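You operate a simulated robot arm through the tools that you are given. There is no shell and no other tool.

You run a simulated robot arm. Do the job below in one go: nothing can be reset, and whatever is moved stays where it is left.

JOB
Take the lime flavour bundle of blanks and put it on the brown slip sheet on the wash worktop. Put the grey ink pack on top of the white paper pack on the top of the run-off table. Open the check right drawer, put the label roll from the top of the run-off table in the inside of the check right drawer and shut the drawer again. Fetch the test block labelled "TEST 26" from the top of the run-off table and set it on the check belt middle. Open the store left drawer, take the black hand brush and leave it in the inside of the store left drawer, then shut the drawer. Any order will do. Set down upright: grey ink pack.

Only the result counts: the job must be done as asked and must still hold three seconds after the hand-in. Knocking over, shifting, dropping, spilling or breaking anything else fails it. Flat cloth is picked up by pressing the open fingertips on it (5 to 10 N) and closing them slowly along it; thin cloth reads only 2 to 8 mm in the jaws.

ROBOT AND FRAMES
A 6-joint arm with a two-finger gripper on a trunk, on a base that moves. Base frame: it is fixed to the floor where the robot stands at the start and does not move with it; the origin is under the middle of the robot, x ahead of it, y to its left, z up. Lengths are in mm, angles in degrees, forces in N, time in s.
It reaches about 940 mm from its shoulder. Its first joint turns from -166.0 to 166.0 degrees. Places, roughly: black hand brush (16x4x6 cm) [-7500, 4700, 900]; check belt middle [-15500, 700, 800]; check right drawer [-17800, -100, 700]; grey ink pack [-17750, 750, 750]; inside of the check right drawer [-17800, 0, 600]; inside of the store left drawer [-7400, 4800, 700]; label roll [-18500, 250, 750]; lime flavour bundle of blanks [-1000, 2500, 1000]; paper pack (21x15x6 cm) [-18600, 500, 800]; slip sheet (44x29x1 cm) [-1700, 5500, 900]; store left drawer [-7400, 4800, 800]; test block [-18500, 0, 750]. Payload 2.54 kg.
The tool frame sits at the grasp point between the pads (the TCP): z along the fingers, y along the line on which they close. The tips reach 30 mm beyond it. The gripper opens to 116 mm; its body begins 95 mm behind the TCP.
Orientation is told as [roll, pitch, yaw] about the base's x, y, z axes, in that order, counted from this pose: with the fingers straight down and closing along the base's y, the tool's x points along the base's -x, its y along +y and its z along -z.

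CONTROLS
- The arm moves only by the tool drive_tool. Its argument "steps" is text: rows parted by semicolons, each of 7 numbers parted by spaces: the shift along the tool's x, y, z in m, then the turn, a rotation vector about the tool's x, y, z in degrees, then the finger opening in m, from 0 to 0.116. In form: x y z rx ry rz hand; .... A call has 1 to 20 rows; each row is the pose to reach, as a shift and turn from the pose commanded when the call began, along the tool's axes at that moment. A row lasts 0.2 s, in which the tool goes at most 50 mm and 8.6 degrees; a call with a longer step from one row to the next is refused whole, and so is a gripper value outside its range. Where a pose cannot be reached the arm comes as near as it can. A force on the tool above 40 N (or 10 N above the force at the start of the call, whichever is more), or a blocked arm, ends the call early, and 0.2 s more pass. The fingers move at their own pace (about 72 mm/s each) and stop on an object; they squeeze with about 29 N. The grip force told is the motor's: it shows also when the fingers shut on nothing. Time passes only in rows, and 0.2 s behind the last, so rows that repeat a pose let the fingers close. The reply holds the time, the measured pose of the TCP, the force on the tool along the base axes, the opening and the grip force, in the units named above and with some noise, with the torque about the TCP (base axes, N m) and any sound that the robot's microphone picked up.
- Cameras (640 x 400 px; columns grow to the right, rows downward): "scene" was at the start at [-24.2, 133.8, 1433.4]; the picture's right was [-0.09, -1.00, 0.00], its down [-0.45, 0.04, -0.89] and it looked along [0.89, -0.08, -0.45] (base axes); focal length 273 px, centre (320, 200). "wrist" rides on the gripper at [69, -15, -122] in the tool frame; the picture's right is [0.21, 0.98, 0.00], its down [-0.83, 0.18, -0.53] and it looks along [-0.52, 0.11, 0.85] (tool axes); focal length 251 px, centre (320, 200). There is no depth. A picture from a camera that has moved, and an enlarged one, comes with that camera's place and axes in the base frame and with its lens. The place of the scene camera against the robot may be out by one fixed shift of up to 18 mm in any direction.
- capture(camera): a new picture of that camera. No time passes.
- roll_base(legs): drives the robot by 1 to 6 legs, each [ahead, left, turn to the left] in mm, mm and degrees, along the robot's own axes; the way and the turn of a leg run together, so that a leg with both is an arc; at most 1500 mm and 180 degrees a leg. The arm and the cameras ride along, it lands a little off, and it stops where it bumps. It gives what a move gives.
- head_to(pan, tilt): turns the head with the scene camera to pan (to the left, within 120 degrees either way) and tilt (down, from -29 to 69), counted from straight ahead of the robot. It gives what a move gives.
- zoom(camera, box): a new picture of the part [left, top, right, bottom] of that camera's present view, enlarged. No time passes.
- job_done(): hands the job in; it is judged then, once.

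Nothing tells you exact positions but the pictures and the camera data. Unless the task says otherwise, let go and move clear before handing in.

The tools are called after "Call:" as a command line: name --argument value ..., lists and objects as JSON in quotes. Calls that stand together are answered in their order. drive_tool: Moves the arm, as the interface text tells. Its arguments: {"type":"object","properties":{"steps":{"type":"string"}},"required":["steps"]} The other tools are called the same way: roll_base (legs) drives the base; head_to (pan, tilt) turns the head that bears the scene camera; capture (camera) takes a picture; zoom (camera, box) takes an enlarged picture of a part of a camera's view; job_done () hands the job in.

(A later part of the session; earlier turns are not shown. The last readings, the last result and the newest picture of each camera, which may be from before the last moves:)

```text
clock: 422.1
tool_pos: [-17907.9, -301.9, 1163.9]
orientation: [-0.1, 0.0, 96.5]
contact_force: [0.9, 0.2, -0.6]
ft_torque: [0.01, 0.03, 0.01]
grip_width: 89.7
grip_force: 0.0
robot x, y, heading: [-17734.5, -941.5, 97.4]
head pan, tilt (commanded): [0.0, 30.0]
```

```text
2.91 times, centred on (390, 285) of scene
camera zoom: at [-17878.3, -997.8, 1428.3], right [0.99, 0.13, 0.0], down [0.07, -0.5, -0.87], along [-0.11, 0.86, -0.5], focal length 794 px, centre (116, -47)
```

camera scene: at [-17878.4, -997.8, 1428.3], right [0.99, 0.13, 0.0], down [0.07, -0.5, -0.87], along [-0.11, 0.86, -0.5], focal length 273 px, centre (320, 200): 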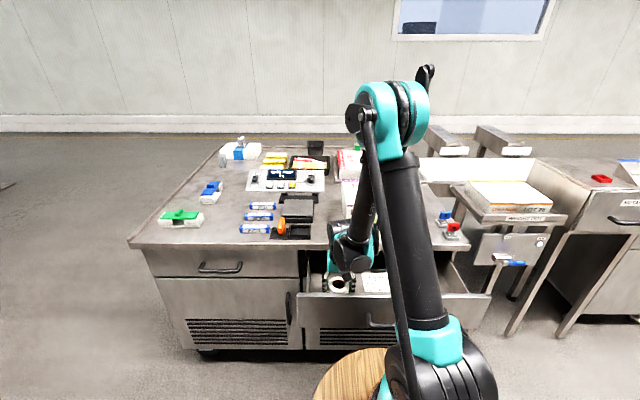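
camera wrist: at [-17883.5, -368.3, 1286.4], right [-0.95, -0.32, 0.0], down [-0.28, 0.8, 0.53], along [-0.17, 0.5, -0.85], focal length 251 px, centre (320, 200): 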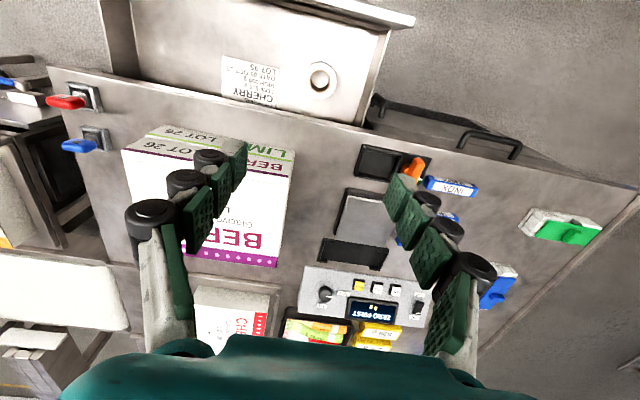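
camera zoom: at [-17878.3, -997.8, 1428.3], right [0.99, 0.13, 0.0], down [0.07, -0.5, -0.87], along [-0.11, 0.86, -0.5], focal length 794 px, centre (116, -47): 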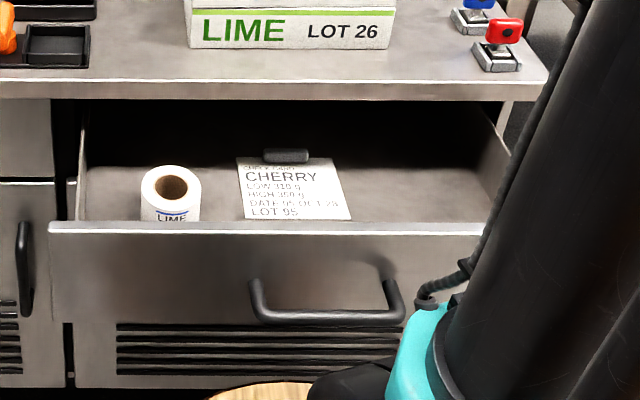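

The roll stands in the drawer clear of the card. Now I close the drawer: back off, close the fingers and line up in front of the handle bar.

Call:
roll_base --legs '[[-240, -60, 0]]'

Call:
drive_tool --steps "0 -0.03 0.02 0 0 0 0.06; 0 -0.07 0.05 0 0 0 0.03; 0 -0.104 0.08 0 0 0 0; 0 -0.104 0.11 0 0 0 0; 0 -0.104 0.14 0 0 0 0; 0 -0.104 0.14 0 0 0 0"

Call:
capture --camera "wrist"

```text
clock: 423.9
tool_pos: [-17813.5, -533.8, 1164.3]
orientation: [-0.2, 0.0, 96.4]
contact_force: [-0.8, 0.5, 0.1]
ft_torque: [0.02, -0.05, -0.01]
grip_width: 90.0
grip_force: 0.1
robot x, y, heading: [-17644.3, -1175.8, 97.1]
head pan, tilt (commanded): [0.0, 30.0]
```

```text
clock: 425.3
tool_pos: [-17709.8, -524.8, 1026.7]
orientation: [-0.1, 0.1, 96.6]
contact_force: [0.3, 0.9, 0.4]
ft_torque: [0.01, -0.05, 0.0]
grip_width: 0.0
grip_force: 28.4
robot x, y, heading: [-17645.8, -1173.9, 97.7]
head pan, tilt (commanded): [0.0, 30.0]
```

```text
taken
camera wrist: at [-17687.0, -591.5, 1147.8], right [-0.95, -0.32, 0.0], down [-0.27, 0.8, 0.53], along [-0.17, 0.5, -0.85], focal length 251 px, centre (320, 200)
```

wrist: 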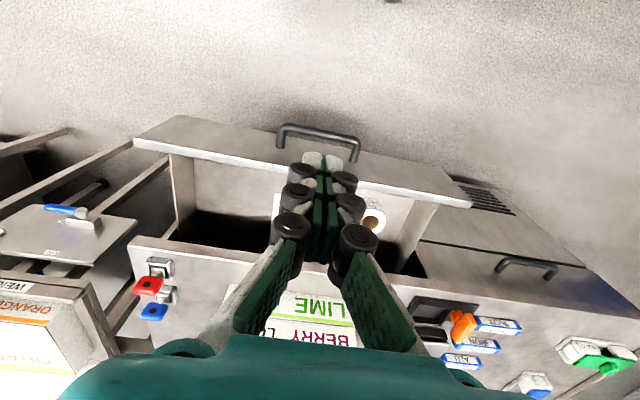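

The bar is 69 mm ahead, 11 mm to the left of centre. I lower in front of it.

Call:
drive_tool --steps "0 0.005 0.04 0 0 0 0; 0 0.01 0.08 0 0 0 0; 0 0.01 0.12 0 0 0 0; 0 0.01 0.16 0 0 0 0; 0 0.01 0.2 0 0 0 0; 0 0.01 0.24 0 0 0 0; 0 0.01 0.28 0 0 0 0; 0 0.01 0.305 0 0 0 0; 0 0.01 0.313 0 0 0 0; 0 0.01 0.313 0 0 0 0"

Call:
capture --camera "wrist"

```text
clock: 427.5
tool_pos: [-17719.9, -524.4, 709.3]
orientation: [-0.2, 0.1, 96.5]
contact_force: [0.1, 0.4, -0.2]
ft_torque: [0.01, 0.02, 0.0]
grip_width: 0.0
grip_force: 28.7
robot x, y, heading: [-17648.0, -1177.0, 97.5]
head pan, tilt (commanded): [0.0, 30.0]
```

```text
taken
camera wrist: at [-17695.8, -591.4, 832.1], right [-0.95, -0.32, 0.0], down [-0.27, 0.8, 0.53], along [-0.17, 0.5, -0.85], focal length 251 px, centre (320, 200)
```

wrist: 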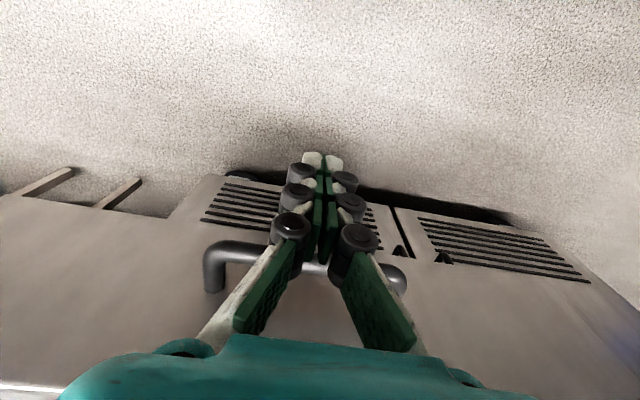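

I push the drawer in by driving forward, in two moves, then finish with the arm.

Call:
roll_base --legs '[[140, 0, 0]]'

Call:
roll_base --legs '[[95, 0, 0]]'

Call:
capture --camera "wrist"

Call:
drive_tool --steps "-0.006 0 0 0 0 0 0; -0.012 0 0 0 0 0 0; -0.018 0 0 0 0 0 0; -0.024 0 0 0 0 0 0; -0.03 0 0 0 0 0 0; -0.036 0 0 0 0 0 0; -0.042 0 0 0 0 0 0; -0.048 0 0 0 0 0 0; -0.054 0 0 0 0 0 0; -0.06 0 0 0 0 0 0"

Call:
capture --camera "wrist"

```text
clock: 428.9
tool_pos: [-17737.9, -383.3, 709.7]
orientation: [-0.1, 0.2, 96.4]
contact_force: [1.1, 0.0, -0.7]
ft_torque: [0.0, -0.01, -0.02]
grip_width: 0.0
grip_force: 28.7
robot x, y, heading: [-17664.7, -1037.2, 97.5]
head pan, tilt (commanded): [0.0, 30.0]
```

```text
clock: 430.0
tool_pos: [-17749.3, -286.9, 708.9]
orientation: [-0.1, 0.2, 96.4]
contact_force: [0.6, -0.3, -0.4]
ft_torque: [0.0, -0.01, 0.01]
grip_width: 0.1
grip_force: 29.1
robot x, y, heading: [-17673.5, -937.8, 97.5]
head pan, tilt (commanded): [0.0, 30.0]
```

```text
taken
camera wrist: at [-17726.0, -354.3, 832.2], right [-0.95, -0.32, 0.0], down [-0.27, 0.8, 0.53], along [-0.17, 0.5, -0.85], focal length 251 px, centre (320, 200)
```

wrist: 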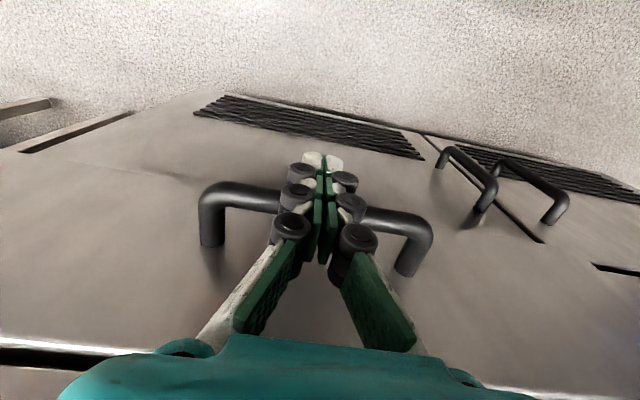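

```text
clock: 431.2
tool_pos: [-17750.7, -263.6, 709.5]
orientation: [-0.1, 0.6, 96.3]
contact_force: [0.9, -5.7, 0.2]
ft_torque: [-0.07, -0.03, -0.03]
grip_width: 6.1
grip_force: 28.4
robot x, y, heading: [-17677.9, -934.2, 97.4]
head pan, tilt (commanded): [0.0, 30.0]
stopped in row 5: the force on the tool passed its limit at 51 N (the readings are from after the stop); the commanded pose is now the measured one
```

```text
taken
camera wrist: at [-17728.5, -329.5, 832.6], right [-0.95, -0.32, 0.0], down [-0.27, 0.81, 0.52], along [-0.17, 0.5, -0.85], focal length 251 px, centre (320, 200)
```

wrist: 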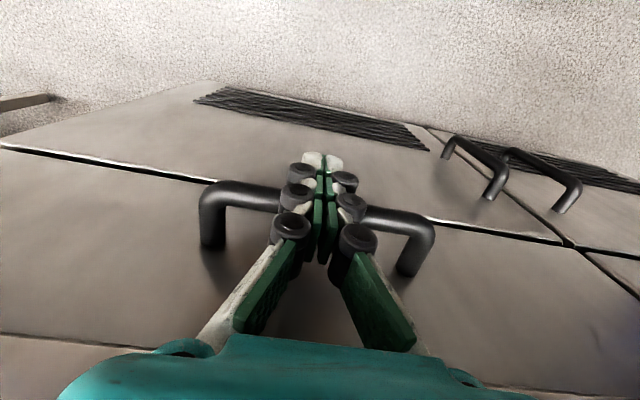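

It stopped at a hard stop. I back off and look whether it's flush with the left drawer.

Call:
drive_tool --steps "0.02 0 0 0 0 0 0.0; 0.05 0 0 0 0 0 0.0; 0.09 0 0 0 0 0 0.0; 0.12 0 -0.03 0 0 0 0.02; 0.12 0 -0.07 0 0 0 0.04; 0.12 0 -0.11 0 0 0 0.06; 0.12 0 -0.16 0 0 0 0.08; 0.12 0 -0.21 0 0 0 0.1; 0.12 0 -0.26 0 0 0 0.116; 0.12 0 -0.31 0 0 0 0.116; 0.12 0 -0.36 0 0 0 0.116; 0.12 0 -0.41 0 0 0 0.116; 0.12 0 -0.46 0 0 0 0.116; 0.12 0 -0.5 0 0 0 0.116; 0.12 0 -0.5 0 0 0 0.116"

Call:
roll_base --legs '[[-150, 0, 0]]'

Call:
capture --camera "scene"

Call:
zoom --camera "scene" --box '[120, 210, 480, 330]'

Call:
capture --camera "wrist"

```text
clock: 434.4
tool_pos: [-17738.9, -377.7, 1214.0]
orientation: [-0.1, 0.6, 96.4]
contact_force: [0.3, 0.4, -0.3]
ft_torque: [0.01, -0.03, -0.03]
grip_width: 115.9
grip_force: 0.1
robot x, y, heading: [-17669.2, -940.7, 97.4]
head pan, tilt (commanded): [0.0, 30.0]
```

```text
clock: 435.7
tool_pos: [-17717.8, -524.7, 1213.6]
orientation: [0.0, 0.6, 96.3]
contact_force: [-0.8, 0.3, -0.8]
ft_torque: [0.0, 0.03, 0.03]
grip_width: 116.0
grip_force: 0.1
robot x, y, heading: [-17655.9, -1084.1, 97.2]
head pan, tilt (commanded): [0.0, 30.0]
```

```text
taken
camera scene: at [-17797.8, -1140.6, 1428.3], right [0.99, 0.13, 0.0], down [0.06, -0.5, -0.87], along [-0.11, 0.86, -0.5], focal length 273 px, centre (320, 200)
```

scene: 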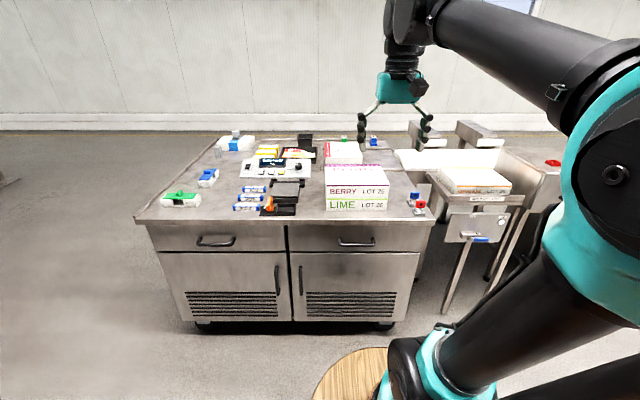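

```text
1.78 times, centred on (300, 270) of scene
camera zoom: at [-17797.8, -1140.6, 1428.3], right [0.99, 0.13, 0.0], down [0.06, -0.5, -0.87], along [-0.11, 0.86, -0.5], focal length 485 px, centre (356, 76)
```

zoom: 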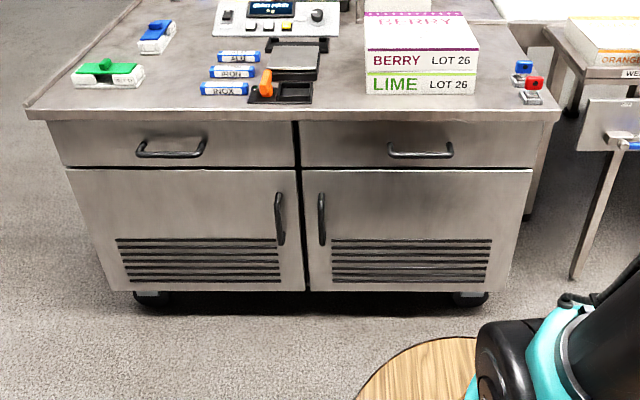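

```text
taken
camera wrist: at [-17695.0, -589.6, 1336.1], right [-0.95, -0.32, 0.0], down [-0.27, 0.81, 0.53], along [-0.17, 0.5, -0.85], focal length 251 px, centre (320, 200)
```

wrist: 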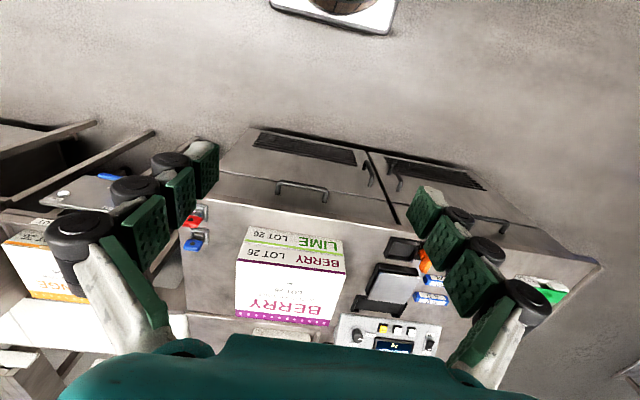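

Call:
zoom --camera "scene" --box '[230, 215, 350, 290]'

Call:
zoom --camera "wrist" --box '[220, 120, 540, 280]'

```text
5.33 times, centred on (290, 252) of scene
camera zoom: at [-17797.8, -1140.6, 1428.3], right [0.99, 0.13, 0.0], down [0.06, -0.5, -0.87], along [-0.11, 0.86, -0.5], focal length 1455 px, centre (480, -80)
```

zoom: 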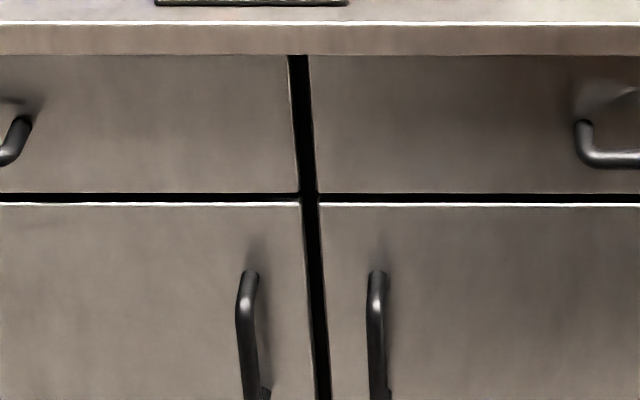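

```text
2.00 times, centred on (380, 200) of wrist
camera zoom: at [-17695.0, -589.6, 1336.1], right [-0.95, -0.32, 0.0], down [-0.27, 0.81, 0.53], along [-0.17, 0.5, -0.85], focal length 503 px, centre (200, 200)
```

zoom: 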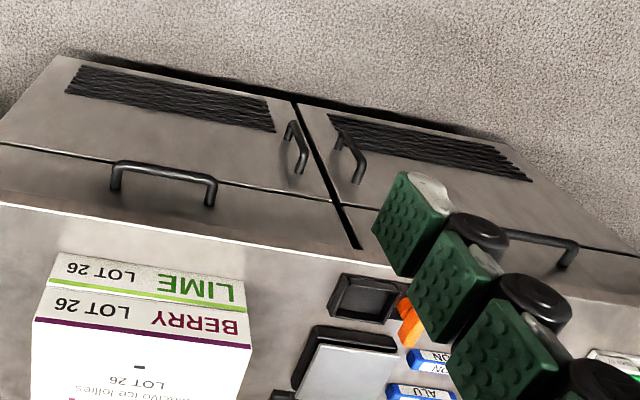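

Both drawers are flush: the right drawer is shut with the roll inside. Next, the TEST 26 block: I drive back around to the west side.

Call:
roll_base --legs '[[-260, 0, 0], [0, 1430, 0], [1440, 0, 0], [120, 0, -90]]'

Call:
capture --camera "scene"

Call:
capture --camera "wrist"

```text
clock: 454.9
tool_pos: [-18596.1, 58.6, 1212.8]
orientation: [0.0, 0.6, 6.4]
contact_force: [0.6, 0.7, 0.1]
ft_torque: [0.0, 0.01, 0.01]
grip_width: 115.9
grip_force: 0.1
robot x, y, heading: [-19155.6, -4.8, 7.7]
head pan, tilt (commanded): [0.0, 30.0]
```

```text
taken
camera scene: at [-19201.1, 133.2, 1428.3], right [0.13, -0.99, 0.0], down [-0.5, -0.06, -0.87], along [0.86, 0.11, -0.5], focal length 273 px, centre (320, 200)
```

scene: 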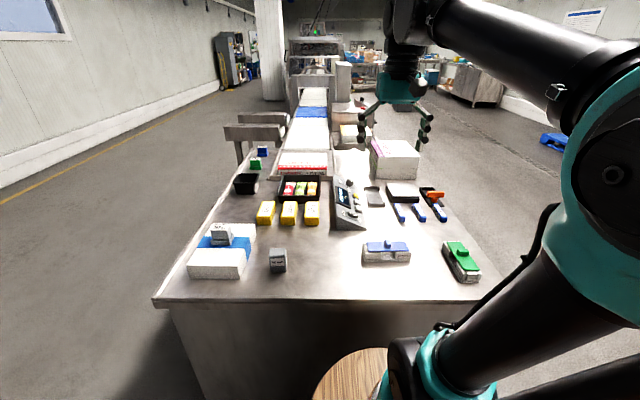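

```text
taken
camera wrist: at [-18661.1, 37.1, 1336.1], right [-0.32, 0.95, 0.0], down [0.81, 0.28, 0.53], along [0.5, 0.17, -0.85], focal length 251 px, centre (320, 200)
```

wrist: 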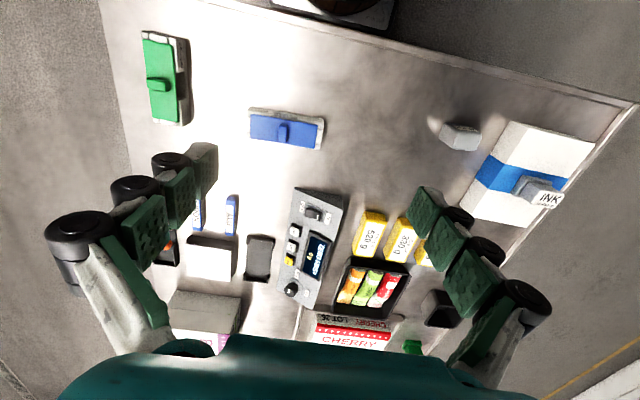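

TEST 26 sits at about (-18511, 22). I level the hand, move above the block and turn to close across its short side.

Call:
drive_tool --steps "-0.03 -0.015 0 0 -0.6 0 0.116; -0.06 -0.035 0.01 0 -0.6 0 0.116; -0.08 -0.046 0.02 0 -0.6 0 0.116; -0.08 -0.046 0.02 0 -0.6 0 0.116"

Call:
drive_tool --steps "0 0 0 0 0 8 0.116; 0 0 0.01 0 0 16 0.116; 0 0 0.02 0 0 24 0.116; 0 0 0.03 0 0 32 0.116; 0 0 0.04 0 0 40 0.116; 0 0 0.05 0 0 48 0.116; 0 0 0.06 0 0 56 0.116; 0 0 0.07 0 0 64 0.11; 0 0 0.08 0 0 72 0.1; 0 0 0.09 0 0 80 0.09; 0 0 0.1 0 0 84 0.09; 0 0 0.1 0 0 84 0.09"

Call:
capture --camera "wrist"

Call:
capture --camera "scene"

```text
clock: 455.9
tool_pos: [-18509.9, 23.2, 1195.1]
orientation: [-0.2, 0.0, 6.6]
contact_force: [-0.3, -0.4, -0.2]
ft_torque: [-0.01, 0.02, 0.01]
grip_width: 116.1
grip_force: 0.1
robot x, y, heading: [-19153.4, -5.8, 7.0]
head pan, tilt (commanded): [0.0, 30.0]
```

```text
clock: 458.5
tool_pos: [-18512.4, 21.8, 1092.6]
orientation: [0.1, -0.1, -77.6]
contact_force: [-1.2, 0.5, -1.2]
ft_torque: [-0.03, -0.01, 0.03]
grip_width: 90.0
grip_force: 0.0
robot x, y, heading: [-19158.9, -5.9, 7.3]
head pan, tilt (commanded): [0.0, 30.0]
```

```text
taken
camera wrist: at [-18540.9, 86.6, 1214.3], right [0.91, 0.42, 0.0], down [0.35, -0.77, 0.54], along [0.22, -0.49, -0.84], focal length 251 px, centre (320, 200)
```

wrist: 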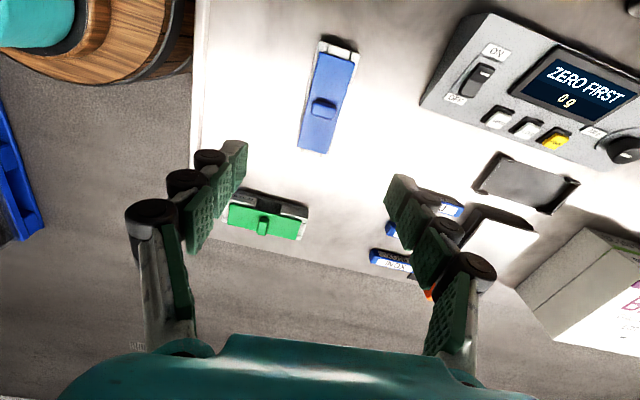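

```text
taken
camera scene: at [-19201.1, 133.2, 1428.3], right [0.13, -0.99, 0.0], down [-0.5, -0.06, -0.87], along [0.86, 0.11, -0.5], focal length 273 px, centre (320, 200)
```

scene: 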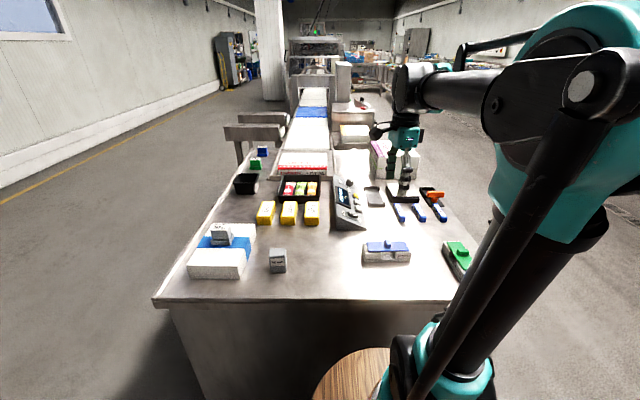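

Aligned within a degree; centre 3–4 mm off. I descend around the block.

Call:
drive_tool --steps "0.002 0.002 0.04 0 0 0.5 0.09; 0.003 0.004 0.08 0 0 1.1 0.09; 0.003 0.004 0.12 0 0 1.1 0.09; 0.003 0.004 0.16 0 0 1.1 0.09; 0.003 0.004 0.195 0 0 1.1 0.09; 0.003 0.004 0.22 0 0 1.1 0.09; 0.003 0.004 0.232 0 0 1.1 0.09; 0.003 0.004 0.238 0 0 1.1 0.09; 0.003 0.004 0.238 0 0 1.1 0.09"

Call:
capture --camera "wrist"

Call:
zoom --camera "scene" --box '[320, 200, 460, 290]'

```text
clock: 460.5
tool_pos: [-18507.9, 25.8, 854.1]
orientation: [0.1, -0.2, -78.6]
contact_force: [0.2, -0.1, 0.1]
ft_torque: [0.01, 0.02, 0.02]
grip_width: 89.9
grip_force: 0.0
robot x, y, heading: [-19153.4, -3.2, 7.7]
head pan, tilt (commanded): [0.0, 30.0]
```

```text
taken
camera wrist: at [-18535.3, 91.2, 977.1], right [0.92, 0.4, 0.0], down [0.34, -0.77, 0.54], along [0.22, -0.49, -0.84], focal length 251 px, centre (320, 200)
```

wrist: 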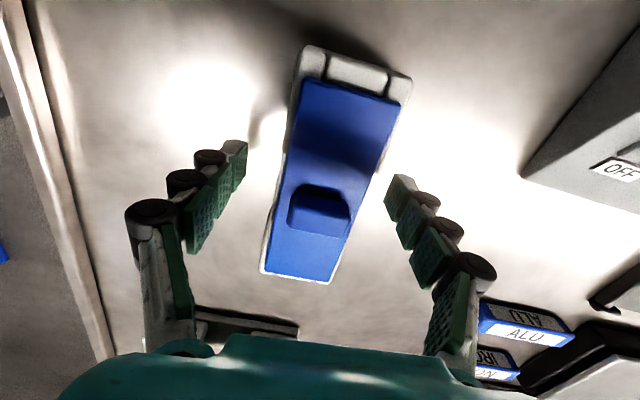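

```text
4.44 times, centred on (390, 245) of scene
camera zoom: at [-19201.1, 133.2, 1428.3], right [0.13, -0.99, 0.0], down [-0.5, -0.06, -0.87], along [0.86, 0.11, -0.5], focal length 1213 px, centre (9, 0)
```

zoom: 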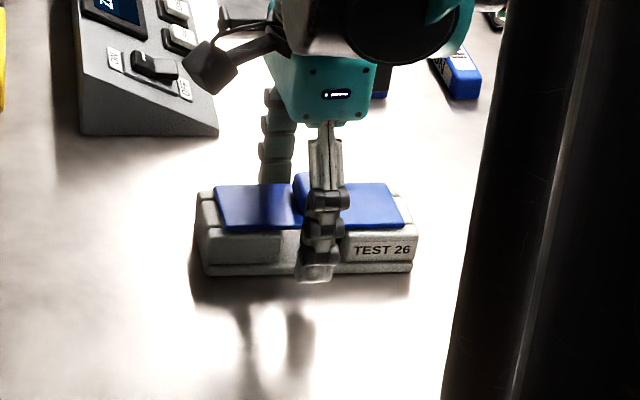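

The fingers straddle the block at mid-length. I close and test-lift.

Call:
drive_tool --steps "0 0 0 0 0 0 0.08; 0 0 0 0 0 0 0.07; 0 0 0 0 0 0 0.06; 0 0 0 0 0 0 0.05; 0 0 0 0 0 0 0.035; 0 0 0 0 0 0 0.035; 0 0 0 0 0 0 0.035"

Call:
drive_tool --steps "0 0 -0.005 0 0 0 0.035; 0 0 -0.02 0 0 0 0.035; 0 0 -0.05 0 0 0 0.035; 0 0 -0.09 0 0 0 0.035; 0 0 -0.09 0 0 0 0.035"

Call:
capture --camera "wrist"

Call:
zoom --camera "scene" --box '[320, 150, 460, 290]'

```text
clock: 462.1
tool_pos: [-18509.2, 26.1, 856.1]
orientation: [0.1, -0.2, -78.6]
contact_force: [3.6, 0.4, 31.9]
ft_torque: [0.08, 0.08, 0.01]
grip_width: 36.2
grip_force: 29.1
robot x, y, heading: [-19154.1, -5.1, 7.4]
head pan, tilt (commanded): [0.0, 30.0]
```

```text
clock: 463.3
tool_pos: [-18505.6, 26.7, 943.0]
orientation: [0.0, -0.1, -78.6]
contact_force: [0.0, 0.7, -3.3]
ft_torque: [0.03, 0.01, 0.03]
grip_width: 36.1
grip_force: 0.4
robot x, y, heading: [-19157.4, -4.8, 7.5]
head pan, tilt (commanded): [0.0, 30.0]
```

```text
taken
camera wrist: at [-18534.1, 91.6, 1065.7], right [0.92, 0.4, 0.0], down [0.34, -0.77, 0.54], along [0.22, -0.49, -0.84], focal length 251 px, centre (320, 200)
```

wrist: 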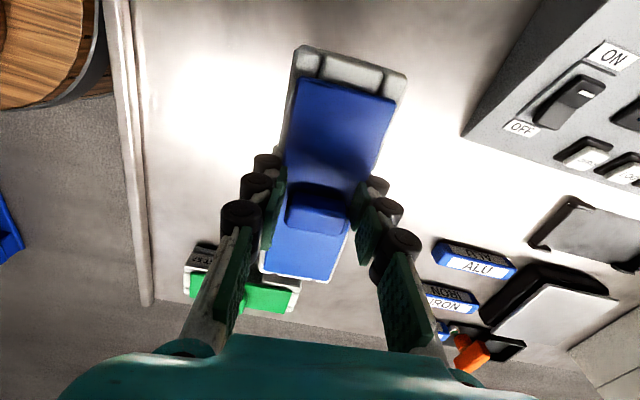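

```text
2.86 times, centred on (390, 220) of scene
camera zoom: at [-19201.0, 133.2, 1428.3], right [0.13, -0.99, 0.0], down [-0.5, -0.06, -0.87], along [0.86, 0.11, -0.5], focal length 780 px, centre (120, 143)
```

zoom: 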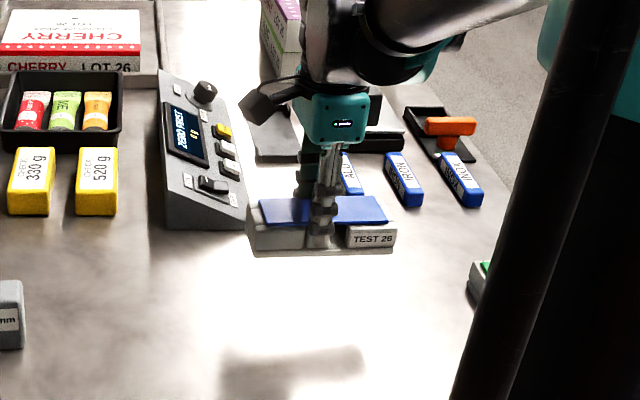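

The block is up but my finger command limited the squeeze; I tighten now while it's low over the table.

Call:
drive_tool --steps "0 0 0 0 0 0 0.02; 0 0 0 0 0 0 0.01; 0 0 0 0 0 0 0.01"

Call:
capture --camera "wrist"

```text
clock: 464.1
tool_pos: [-18507.5, 25.0, 942.2]
orientation: [0.0, -0.1, -78.7]
contact_force: [0.1, 0.2, -0.2]
ft_torque: [0.02, 0.01, 0.01]
grip_width: 34.2
grip_force: 29.3
robot x, y, heading: [-19157.7, -7.4, 7.4]
head pan, tilt (commanded): [0.0, 30.0]
```

```text
taken
camera wrist: at [-18534.0, 91.6, 1065.4], right [0.92, 0.4, 0.0], down [0.34, -0.77, 0.54], along [0.22, -0.49, -0.84], focal length 251 px, centre (320, 200)
```

wrist: 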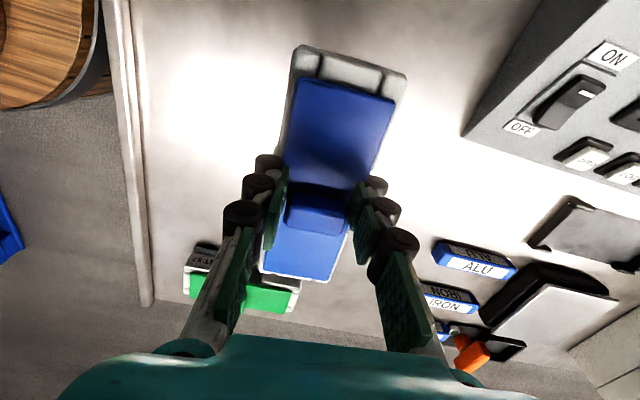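

Now gripped firmly (29 N). I lift, retract, and drive north around the table, then face the check belt from the aisle side.

Call:
drive_tool --steps "0 0 -0.04 0 0 0 0.01; 0 0 -0.08 0 0 0 0.01; 0 -0.02 -0.12 0 0 0 0.01; 0 -0.04 -0.16 0 0 0 0.01; 0 -0.06 -0.2 0 0 0 0.01; 0 -0.08 -0.24 0 0 0 0.01; 0 -0.1 -0.26 0 0 0 0.01; 0 -0.1 -0.26 0 0 0 0.01"

Call:
roll_base --legs '[[0, 1400, 0], [0, 0, -90], [0, 1450, 0]]'

Call:
head_to --pan 45 --tilt 20

Call:
capture --camera "scene"

Call:
capture --camera "wrist"

```text
clock: 465.9
tool_pos: [-18607.1, 5.5, 1207.2]
orientation: [-0.1, -0.1, -78.5]
contact_force: [-0.6, 0.6, -4.1]
ft_torque: [0.0, 0.02, 0.01]
grip_width: 33.6
grip_force: 28.7
robot x, y, heading: [-19157.5, -2.5, 7.4]
head pan, tilt (commanded): [0.0, 30.0]
```

```text
clock: 483.4
tool_pos: [-17843.6, 957.0, 1206.4]
orientation: [0.0, -0.1, -168.4]
contact_force: [-0.1, 0.7, -3.4]
ft_torque: [-0.01, -0.02, 0.02]
grip_width: 33.6
grip_force: 29.0
robot x, y, heading: [-17857.2, 1507.9, -82.4]
head pan, tilt (commanded): [0.0, 30.0]
```

```text
clock: 484.5
tool_pos: [-17843.9, 957.6, 1205.9]
orientation: [-0.1, -0.2, -168.4]
contact_force: [0.2, 0.0, -2.9]
ft_torque: [0.01, -0.03, 0.02]
grip_width: 33.5
grip_force: 28.6
robot x, y, heading: [-17855.7, 1504.1, -82.4]
head pan, tilt (commanded): [45.0, 20.0]
```

```text
taken
camera scene: at [-17644.0, 1580.7, 1444.3], right [-0.61, -0.79, 0.0], down [-0.27, 0.21, -0.94], along [0.75, -0.57, -0.34], focal length 273 px, centre (320, 200)
```

scene: 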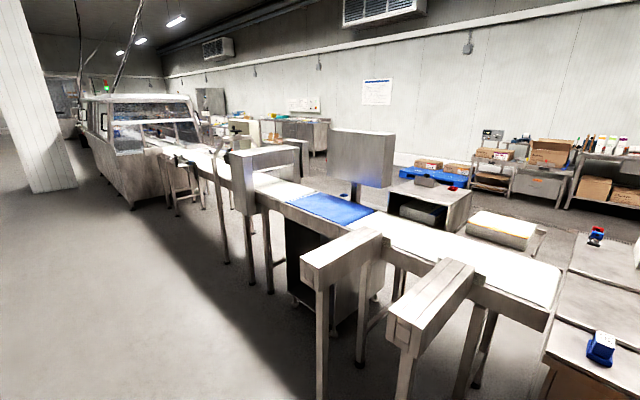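

```text
taken
camera wrist: at [-17777.6, 986.1, 1327.8], right [0.41, -0.91, 0.0], down [-0.77, -0.34, 0.54], along [-0.49, -0.22, -0.84], focal length 251 px, centre (320, 200)
```

wrist: 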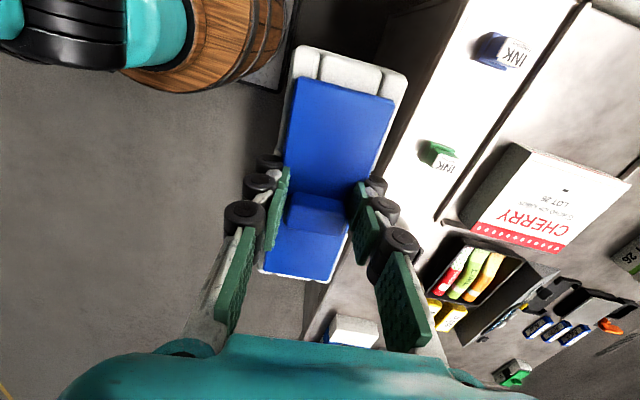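

The line continues east; x≈-15500 lies between the arch and the detector box. I drive along to face that spot.

Call:
roll_base --legs '[[0, 1200, 0], [0, 1150, 0]]'

Call:
head_to --pan 0 --tilt 20

Call:
capture --camera "scene"

Call:
head_to --pan 35 --tilt 20

Call:
capture --camera "scene"

```text
clock: 496.1
tool_pos: [-15492.2, 1303.2, 1206.5]
orientation: [0.0, -0.1, -167.8]
contact_force: [-0.5, -1.0, -4.1]
ft_torque: [0.04, 0.02, -0.02]
grip_width: 33.6
grip_force: 29.1
robot x, y, heading: [-15511.7, 1852.7, -81.7]
head pan, tilt (commanded): [45.0, 20.0]
```

```text
clock: 497.2
tool_pos: [-15492.5, 1303.6, 1206.7]
orientation: [0.0, -0.1, -167.8]
contact_force: [1.2, 0.2, -4.0]
ft_torque: [0.0, 0.0, -0.04]
grip_width: 33.6
grip_force: 29.5
robot x, y, heading: [-15511.7, 1850.2, -81.5]
head pan, tilt (commanded): [0.0, 20.0]
```

```text
taken
camera scene: at [-15361.0, 1892.6, 1444.3], right [-0.99, -0.15, 0.0], down [-0.05, 0.34, -0.94], along [0.14, -0.93, -0.34], focal length 273 px, centre (320, 200)
```

scene: 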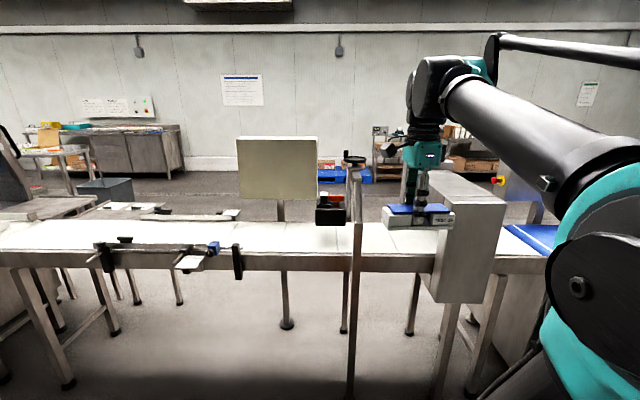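

```text
clock: 498.3
tool_pos: [-15491.5, 1303.0, 1205.7]
orientation: [0.1, -0.1, -167.8]
contact_force: [0.1, 0.1, -3.8]
ft_torque: [0.0, -0.05, 0.0]
grip_width: 33.6
grip_force: 29.3
robot x, y, heading: [-15515.0, 1855.4, -81.8]
head pan, tilt (commanded): [35.0, 20.0]
```

```text
taken
camera scene: at [-15310.7, 1916.9, 1444.3], right [-0.73, -0.69, 0.0], down [-0.23, 0.25, -0.94], along [0.64, -0.68, -0.34], focal length 273 px, centre (320, 200)
```

scene: 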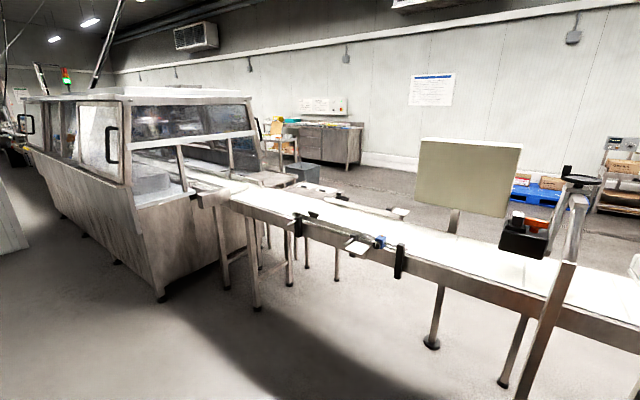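

I zoom on the belt section in front of me to see what the middle looks like and what hangs above it.

Call:
head_to --pan 0 --tilt 20

Call:
zoom --camera "scene" --box '[220, 140, 420, 280]'

Call:
zoom --camera "scene" --box '[330, 150, 530, 290]'

Call:
capture --camera "wrist"

```text
clock: 499.3
tool_pos: [-15491.6, 1304.5, 1205.7]
orientation: [-0.1, -0.1, -167.9]
contact_force: [0.6, -0.6, -4.0]
ft_torque: [0.0, -0.07, 0.0]
grip_width: 33.6
grip_force: 29.1
robot x, y, heading: [-15511.7, 1852.5, -81.5]
head pan, tilt (commanded): [0.0, 20.0]
```

```text
2.86 times, centred on (320, 210) of scene
camera zoom: at [-15361.0, 1892.6, 1444.3], right [-0.99, -0.15, 0.0], down [-0.05, 0.34, -0.94], along [0.14, -0.93, -0.34], focal length 780 px, centre (320, 171)
```

zoom: 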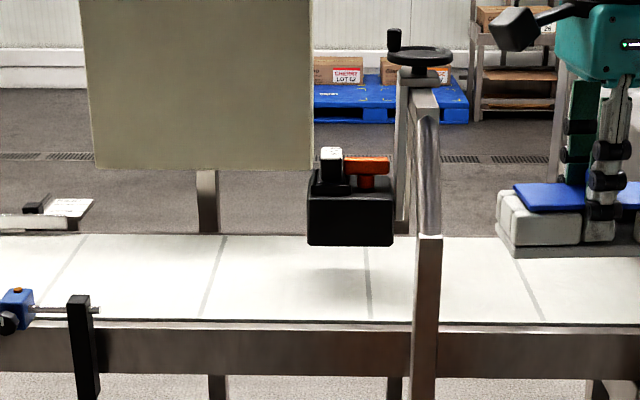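

```text
2.86 times, centred on (430, 220) of scene
camera zoom: at [-15361.0, 1892.6, 1444.3], right [-0.99, -0.15, 0.0], down [-0.05, 0.34, -0.94], along [0.14, -0.93, -0.34], focal length 780 px, centre (6, 143)
```

zoom: 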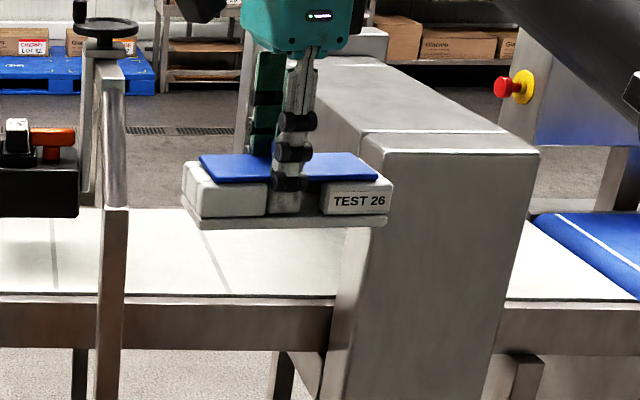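

```text
taken
camera wrist: at [-15426.5, 1333.0, 1327.8], right [0.42, -0.91, 0.0], down [-0.77, -0.35, 0.54], along [-0.49, -0.22, -0.84], focal length 251 px, centre (320, 200)
```

wrist: 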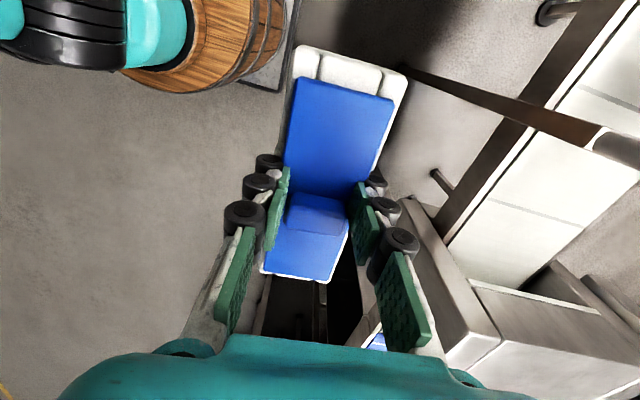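

The free window of belt at x≈-15500 lies between the lift arch (x≈-15370) and the detector box (x≈-15690). I drive closer, lined up with that window.

Call:
roll_base --legs '[[380, -150, -0.9]]'

Call:
head_to --pan 0 --tilt 35

Call:
capture --camera "scene"

Call:
capture --camera "wrist"

```text
clock: 501.8
tool_pos: [-15593.3, 905.0, 1206.1]
orientation: [0.1, -0.1, -168.4]
contact_force: [-0.3, 0.3, -3.4]
ft_torque: [0.0, -0.01, -0.03]
grip_width: 33.6
grip_force: 29.2
robot x, y, heading: [-15607.2, 1456.2, -82.1]
head pan, tilt (commanded): [0.0, 20.0]
```

```text
clock: 502.6
tool_pos: [-15593.1, 904.9, 1205.9]
orientation: [0.0, -0.1, -168.3]
contact_force: [-0.6, -0.1, -3.7]
ft_torque: [-0.01, -0.09, 0.02]
grip_width: 33.7
grip_force: 28.8
robot x, y, heading: [-15604.8, 1452.8, -81.9]
head pan, tilt (commanded): [0.0, 35.0]
```

```text
taken
camera scene: at [-15457.7, 1498.6, 1420.5], right [-0.99, -0.14, 0.0], down [-0.08, 0.57, -0.82], along [0.11, -0.81, -0.57], focal length 273 px, centre (320, 200)
```

scene: 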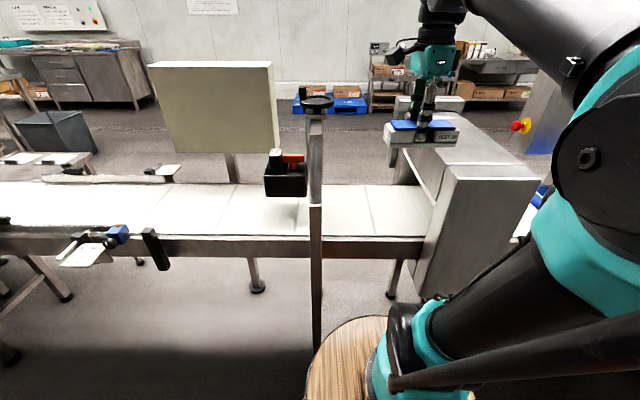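

```text
taken
camera wrist: at [-15527.5, 934.6, 1327.8], right [0.41, -0.91, 0.0], down [-0.77, -0.35, 0.54], along [-0.49, -0.22, -0.84], focal length 251 px, centre (320, 200)
```

wrist: 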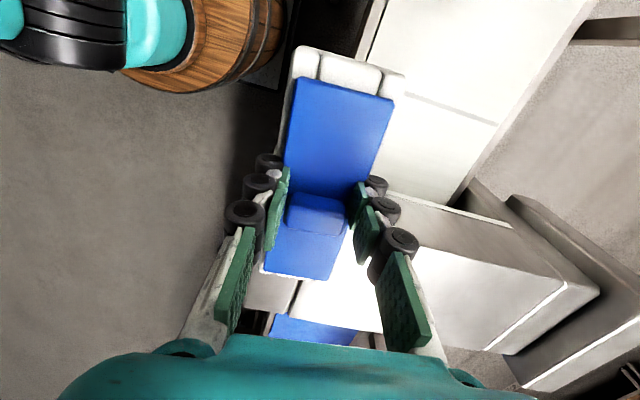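

I close in a bit more and extend the hand over the belt window.

Call:
roll_base --legs '[[110, 0, 0]]'

Call:
drive_tool --steps "0.006 0.025 0 0 0 1.1 0.01; 0.012 0.05 0 0 0 2.2 0.01; 0.018 0.08 0 0 0 3.3 0.01; 0.024 0.105 0 0 0 4.5 0.01; 0.026 0.117 0 0 0 4.5 0.01; 0.026 0.117 0 0 0 4.5 0.01"

Call:
capture --camera "scene"

Call:
capture --camera "wrist"

```text
clock: 503.9
tool_pos: [-15574.9, 800.2, 1205.8]
orientation: [0.0, 0.0, -167.8]
contact_force: [0.2, -0.2, -3.2]
ft_torque: [-0.03, -0.03, -0.02]
grip_width: 33.6
grip_force: 28.3
robot x, y, heading: [-15594.5, 1347.4, -82.2]
head pan, tilt (commanded): [0.0, 35.0]
stopped in leg 1: the robot was blocked; the commanded pose is now the measured one
```

```text
clock: 505.3
tool_pos: [-15524.7, 689.6, 1206.2]
orientation: [-0.1, -0.1, -172.3]
contact_force: [0.1, -0.6, -3.7]
ft_torque: [0.02, -0.04, 0.02]
grip_width: 33.6
grip_force: 28.9
robot x, y, heading: [-15589.4, 1351.2, -81.8]
head pan, tilt (commanded): [0.0, 35.0]
```

```text
taken
camera scene: at [-15443.8, 1394.9, 1420.5], right [-0.99, -0.14, 0.0], down [-0.08, 0.57, -0.82], along [0.12, -0.81, -0.57], focal length 273 px, centre (320, 200)
```

scene: 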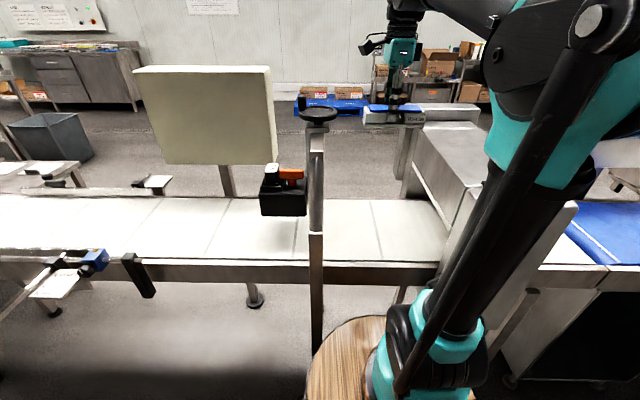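

```text
taken
camera wrist: at [-15457.7, 714.5, 1328.3], right [0.34, -0.94, 0.0], down [-0.79, -0.29, 0.54], along [-0.5, -0.18, -0.84], focal length 251 px, centre (320, 200)
```

wrist: 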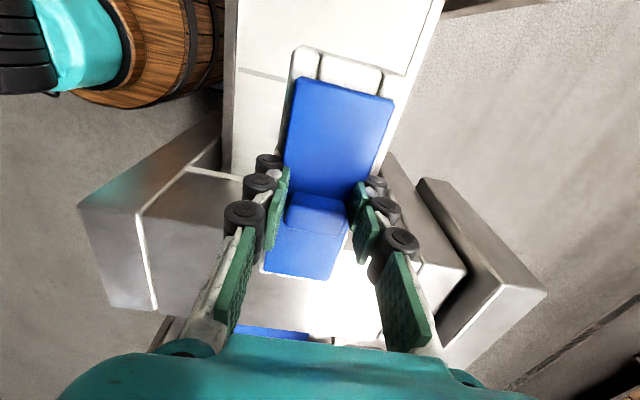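

The block hangs over the middle of the belt window, centred to within a few mm. I lower it toward the belt.

Call:
drive_tool --steps "0 0 0.04 0 0 0 0.01; 0 0 0.08 0 0 0 0.01; 0 0 0.12 0 0 0 0.01; 0 0 0.16 0 0 0 0.01; 0 0 0.2 0 0 0 0.01; 0 0 0.24 0 0 0 0.01; 0 0 0.27 0 0 0 0.01; 0 0 0.29 0 0 0 0.01; 0 0 0.3 0 0 0 0.01; 0 0 0.3 0 0 0 0.01"

Call:
capture --camera "scene"

Call:
zoom --camera "scene" --box '[270, 130, 470, 290]'

Call:
capture --camera "wrist"

```text
clock: 507.5
tool_pos: [-15523.9, 690.3, 904.4]
orientation: [0.0, -0.1, -172.5]
contact_force: [-1.0, 0.2, -3.3]
ft_torque: [0.02, -0.05, 0.0]
grip_width: 33.6
grip_force: 29.0
robot x, y, heading: [-15591.2, 1351.8, -81.9]
head pan, tilt (commanded): [0.0, 35.0]
```

```text
taken
camera scene: at [-15443.8, 1394.8, 1420.5], right [-0.99, -0.14, 0.0], down [-0.08, 0.57, -0.82], along [0.12, -0.81, -0.57], focal length 273 px, centre (320, 200)
```

scene: 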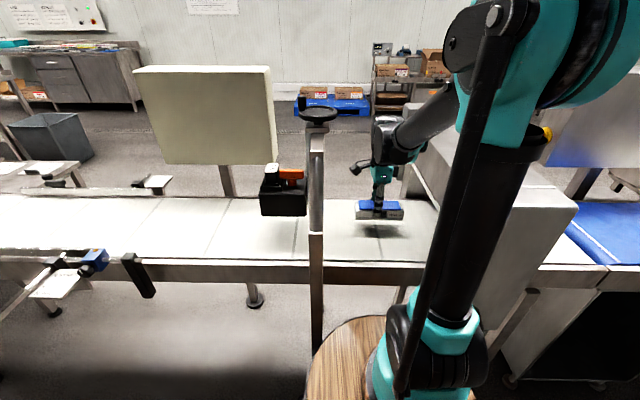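

```text
2.50 times, centred on (370, 210) of scene
camera zoom: at [-15443.8, 1394.8, 1420.5], right [-0.99, -0.14, 0.0], down [-0.08, 0.57, -0.82], along [0.12, -0.81, -0.57], focal length 682 px, centre (195, 175)
```

zoom: 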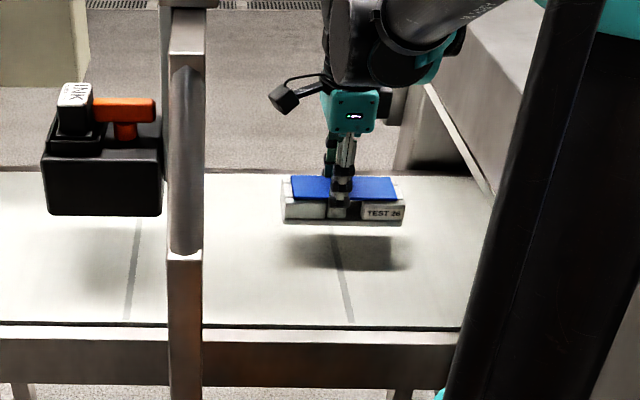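

```text
taken
camera wrist: at [-15456.8, 715.1, 1027.3], right [0.34, -0.94, 0.0], down [-0.79, -0.29, 0.54], along [-0.5, -0.18, -0.84], focal length 251 px, centre (320, 200)
```

wrist: 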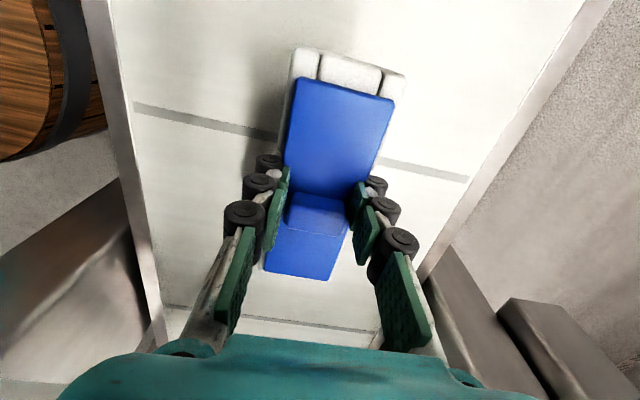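

Hovering about 30 mm over the belt. I lower slowly until contact.

Call:
drive_tool --steps "0 0 0.004 0 0 0 0.01; 0 0 0.008 0 0 0 0.01; 0 0 0.012 0 0 0 0.01; 0 0 0.016 0 0 0 0.01; 0 0 0.019 0 0 0 0.01; 0 0 0.022 0 0 0 0.01; 0 0 0.022 0 0 0 0.01"

Call:
zoom --camera "scene" --box '[330, 170, 430, 250]'

```text
clock: 509.1
tool_pos: [-15525.7, 691.3, 882.6]
orientation: [0.0, 0.0, -172.4]
contact_force: [0.4, 1.3, -3.9]
ft_torque: [-0.01, -0.03, 0.0]
grip_width: 33.4
grip_force: 29.1
robot x, y, heading: [-15593.3, 1351.8, -82.2]
head pan, tilt (commanded): [0.0, 35.0]
```

```text
5.00 times, centred on (380, 210) of scene
camera zoom: at [-15443.8, 1394.8, 1420.5], right [-0.99, -0.14, 0.0], down [-0.08, 0.57, -0.82], along [0.12, -0.81, -0.57], focal length 1364 px, centre (20, 150)
```

zoom: 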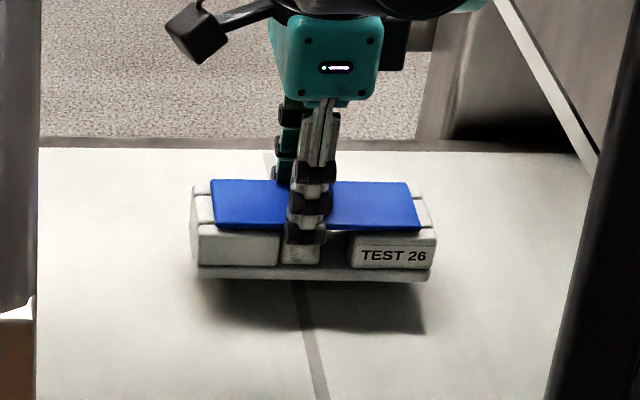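

Call:
drive_tool --steps "0 0 0.003 0 0 0 0.01; 0 0 0.006 0 0 0 0.01; 0 0 0.009 0 0 0 0.01; 0 0 0.011 0 0 0 0.01; 0 0 0.013 0 0 0 0.01; 0 0 0.013 0 0 0 0.01"

Call:
zoom --camera "scene" --box '[330, 170, 430, 250]'

```text
clock: 510.5
tool_pos: [-15526.7, 690.0, 870.8]
orientation: [0.1, -0.1, -172.4]
contact_force: [-0.5, 0.0, -3.4]
ft_torque: [-0.04, -0.04, -0.02]
grip_width: 33.8
grip_force: 29.3
robot x, y, heading: [-15590.9, 1350.6, -81.9]
head pan, tilt (commanded): [0.0, 35.0]
```

```text
5.00 times, centred on (380, 210) of scene
camera zoom: at [-15443.8, 1394.8, 1420.5], right [-0.99, -0.14, 0.0], down [-0.08, 0.57, -0.82], along [0.12, -0.81, -0.57], focal length 1364 px, centre (20, 150)
```

zoom: 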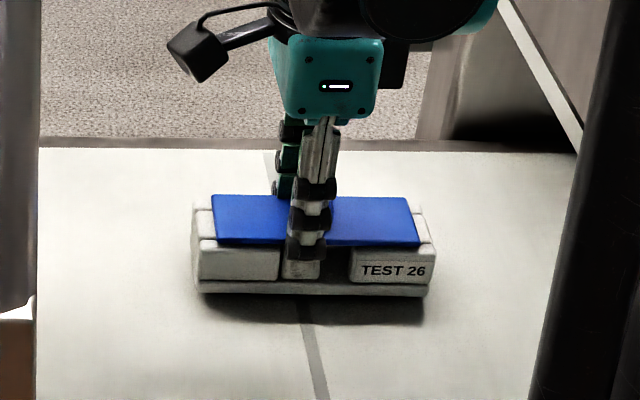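

Gap about 10 mm. I continue in small steps.

Call:
drive_tool --steps "0 0 0.002 0 0 0 0.01; 0 0 0.004 0 0 0 0.01; 0 0 0.006 0 0 0 0.01; 0 0 0.008 0 0 0 0.01; 0 0 0.01 0 0 0 0.01; 0 0 0.01 0 0 0 0.01"

Call:
zoom --camera "scene" --box '[330, 170, 430, 250]'

```text
clock: 511.6
tool_pos: [-15526.5, 689.7, 863.9]
orientation: [0.0, -0.1, -172.4]
contact_force: [1.2, 6.8, 20.1]
ft_torque: [0.27, -0.04, 0.19]
grip_width: 33.8
grip_force: 29.1
robot x, y, heading: [-15591.8, 1351.7, -81.8]
head pan, tilt (commanded): [0.0, 35.0]
stopped in row 5: the force on the tool passed its limit at 51 N (the readings are from after the stop); the commanded pose is now the measured one
```

```text
5.00 times, centred on (380, 210) of scene
camera zoom: at [-15443.8, 1395.8, 1420.4], right [-0.99, -0.14, 0.0], down [-0.08, 0.57, -0.82], along [0.12, -0.81, -0.57], focal length 1364 px, centre (20, 150)
```

zoom: 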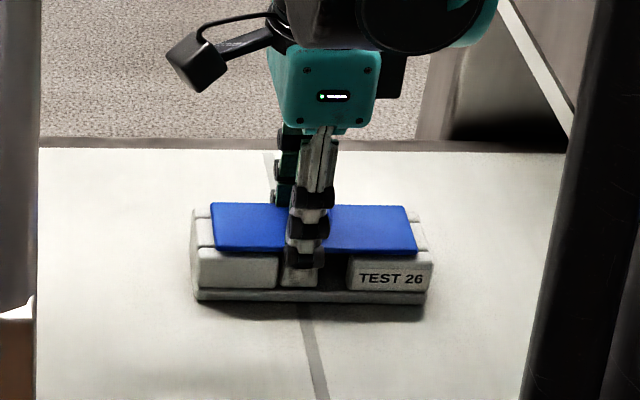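

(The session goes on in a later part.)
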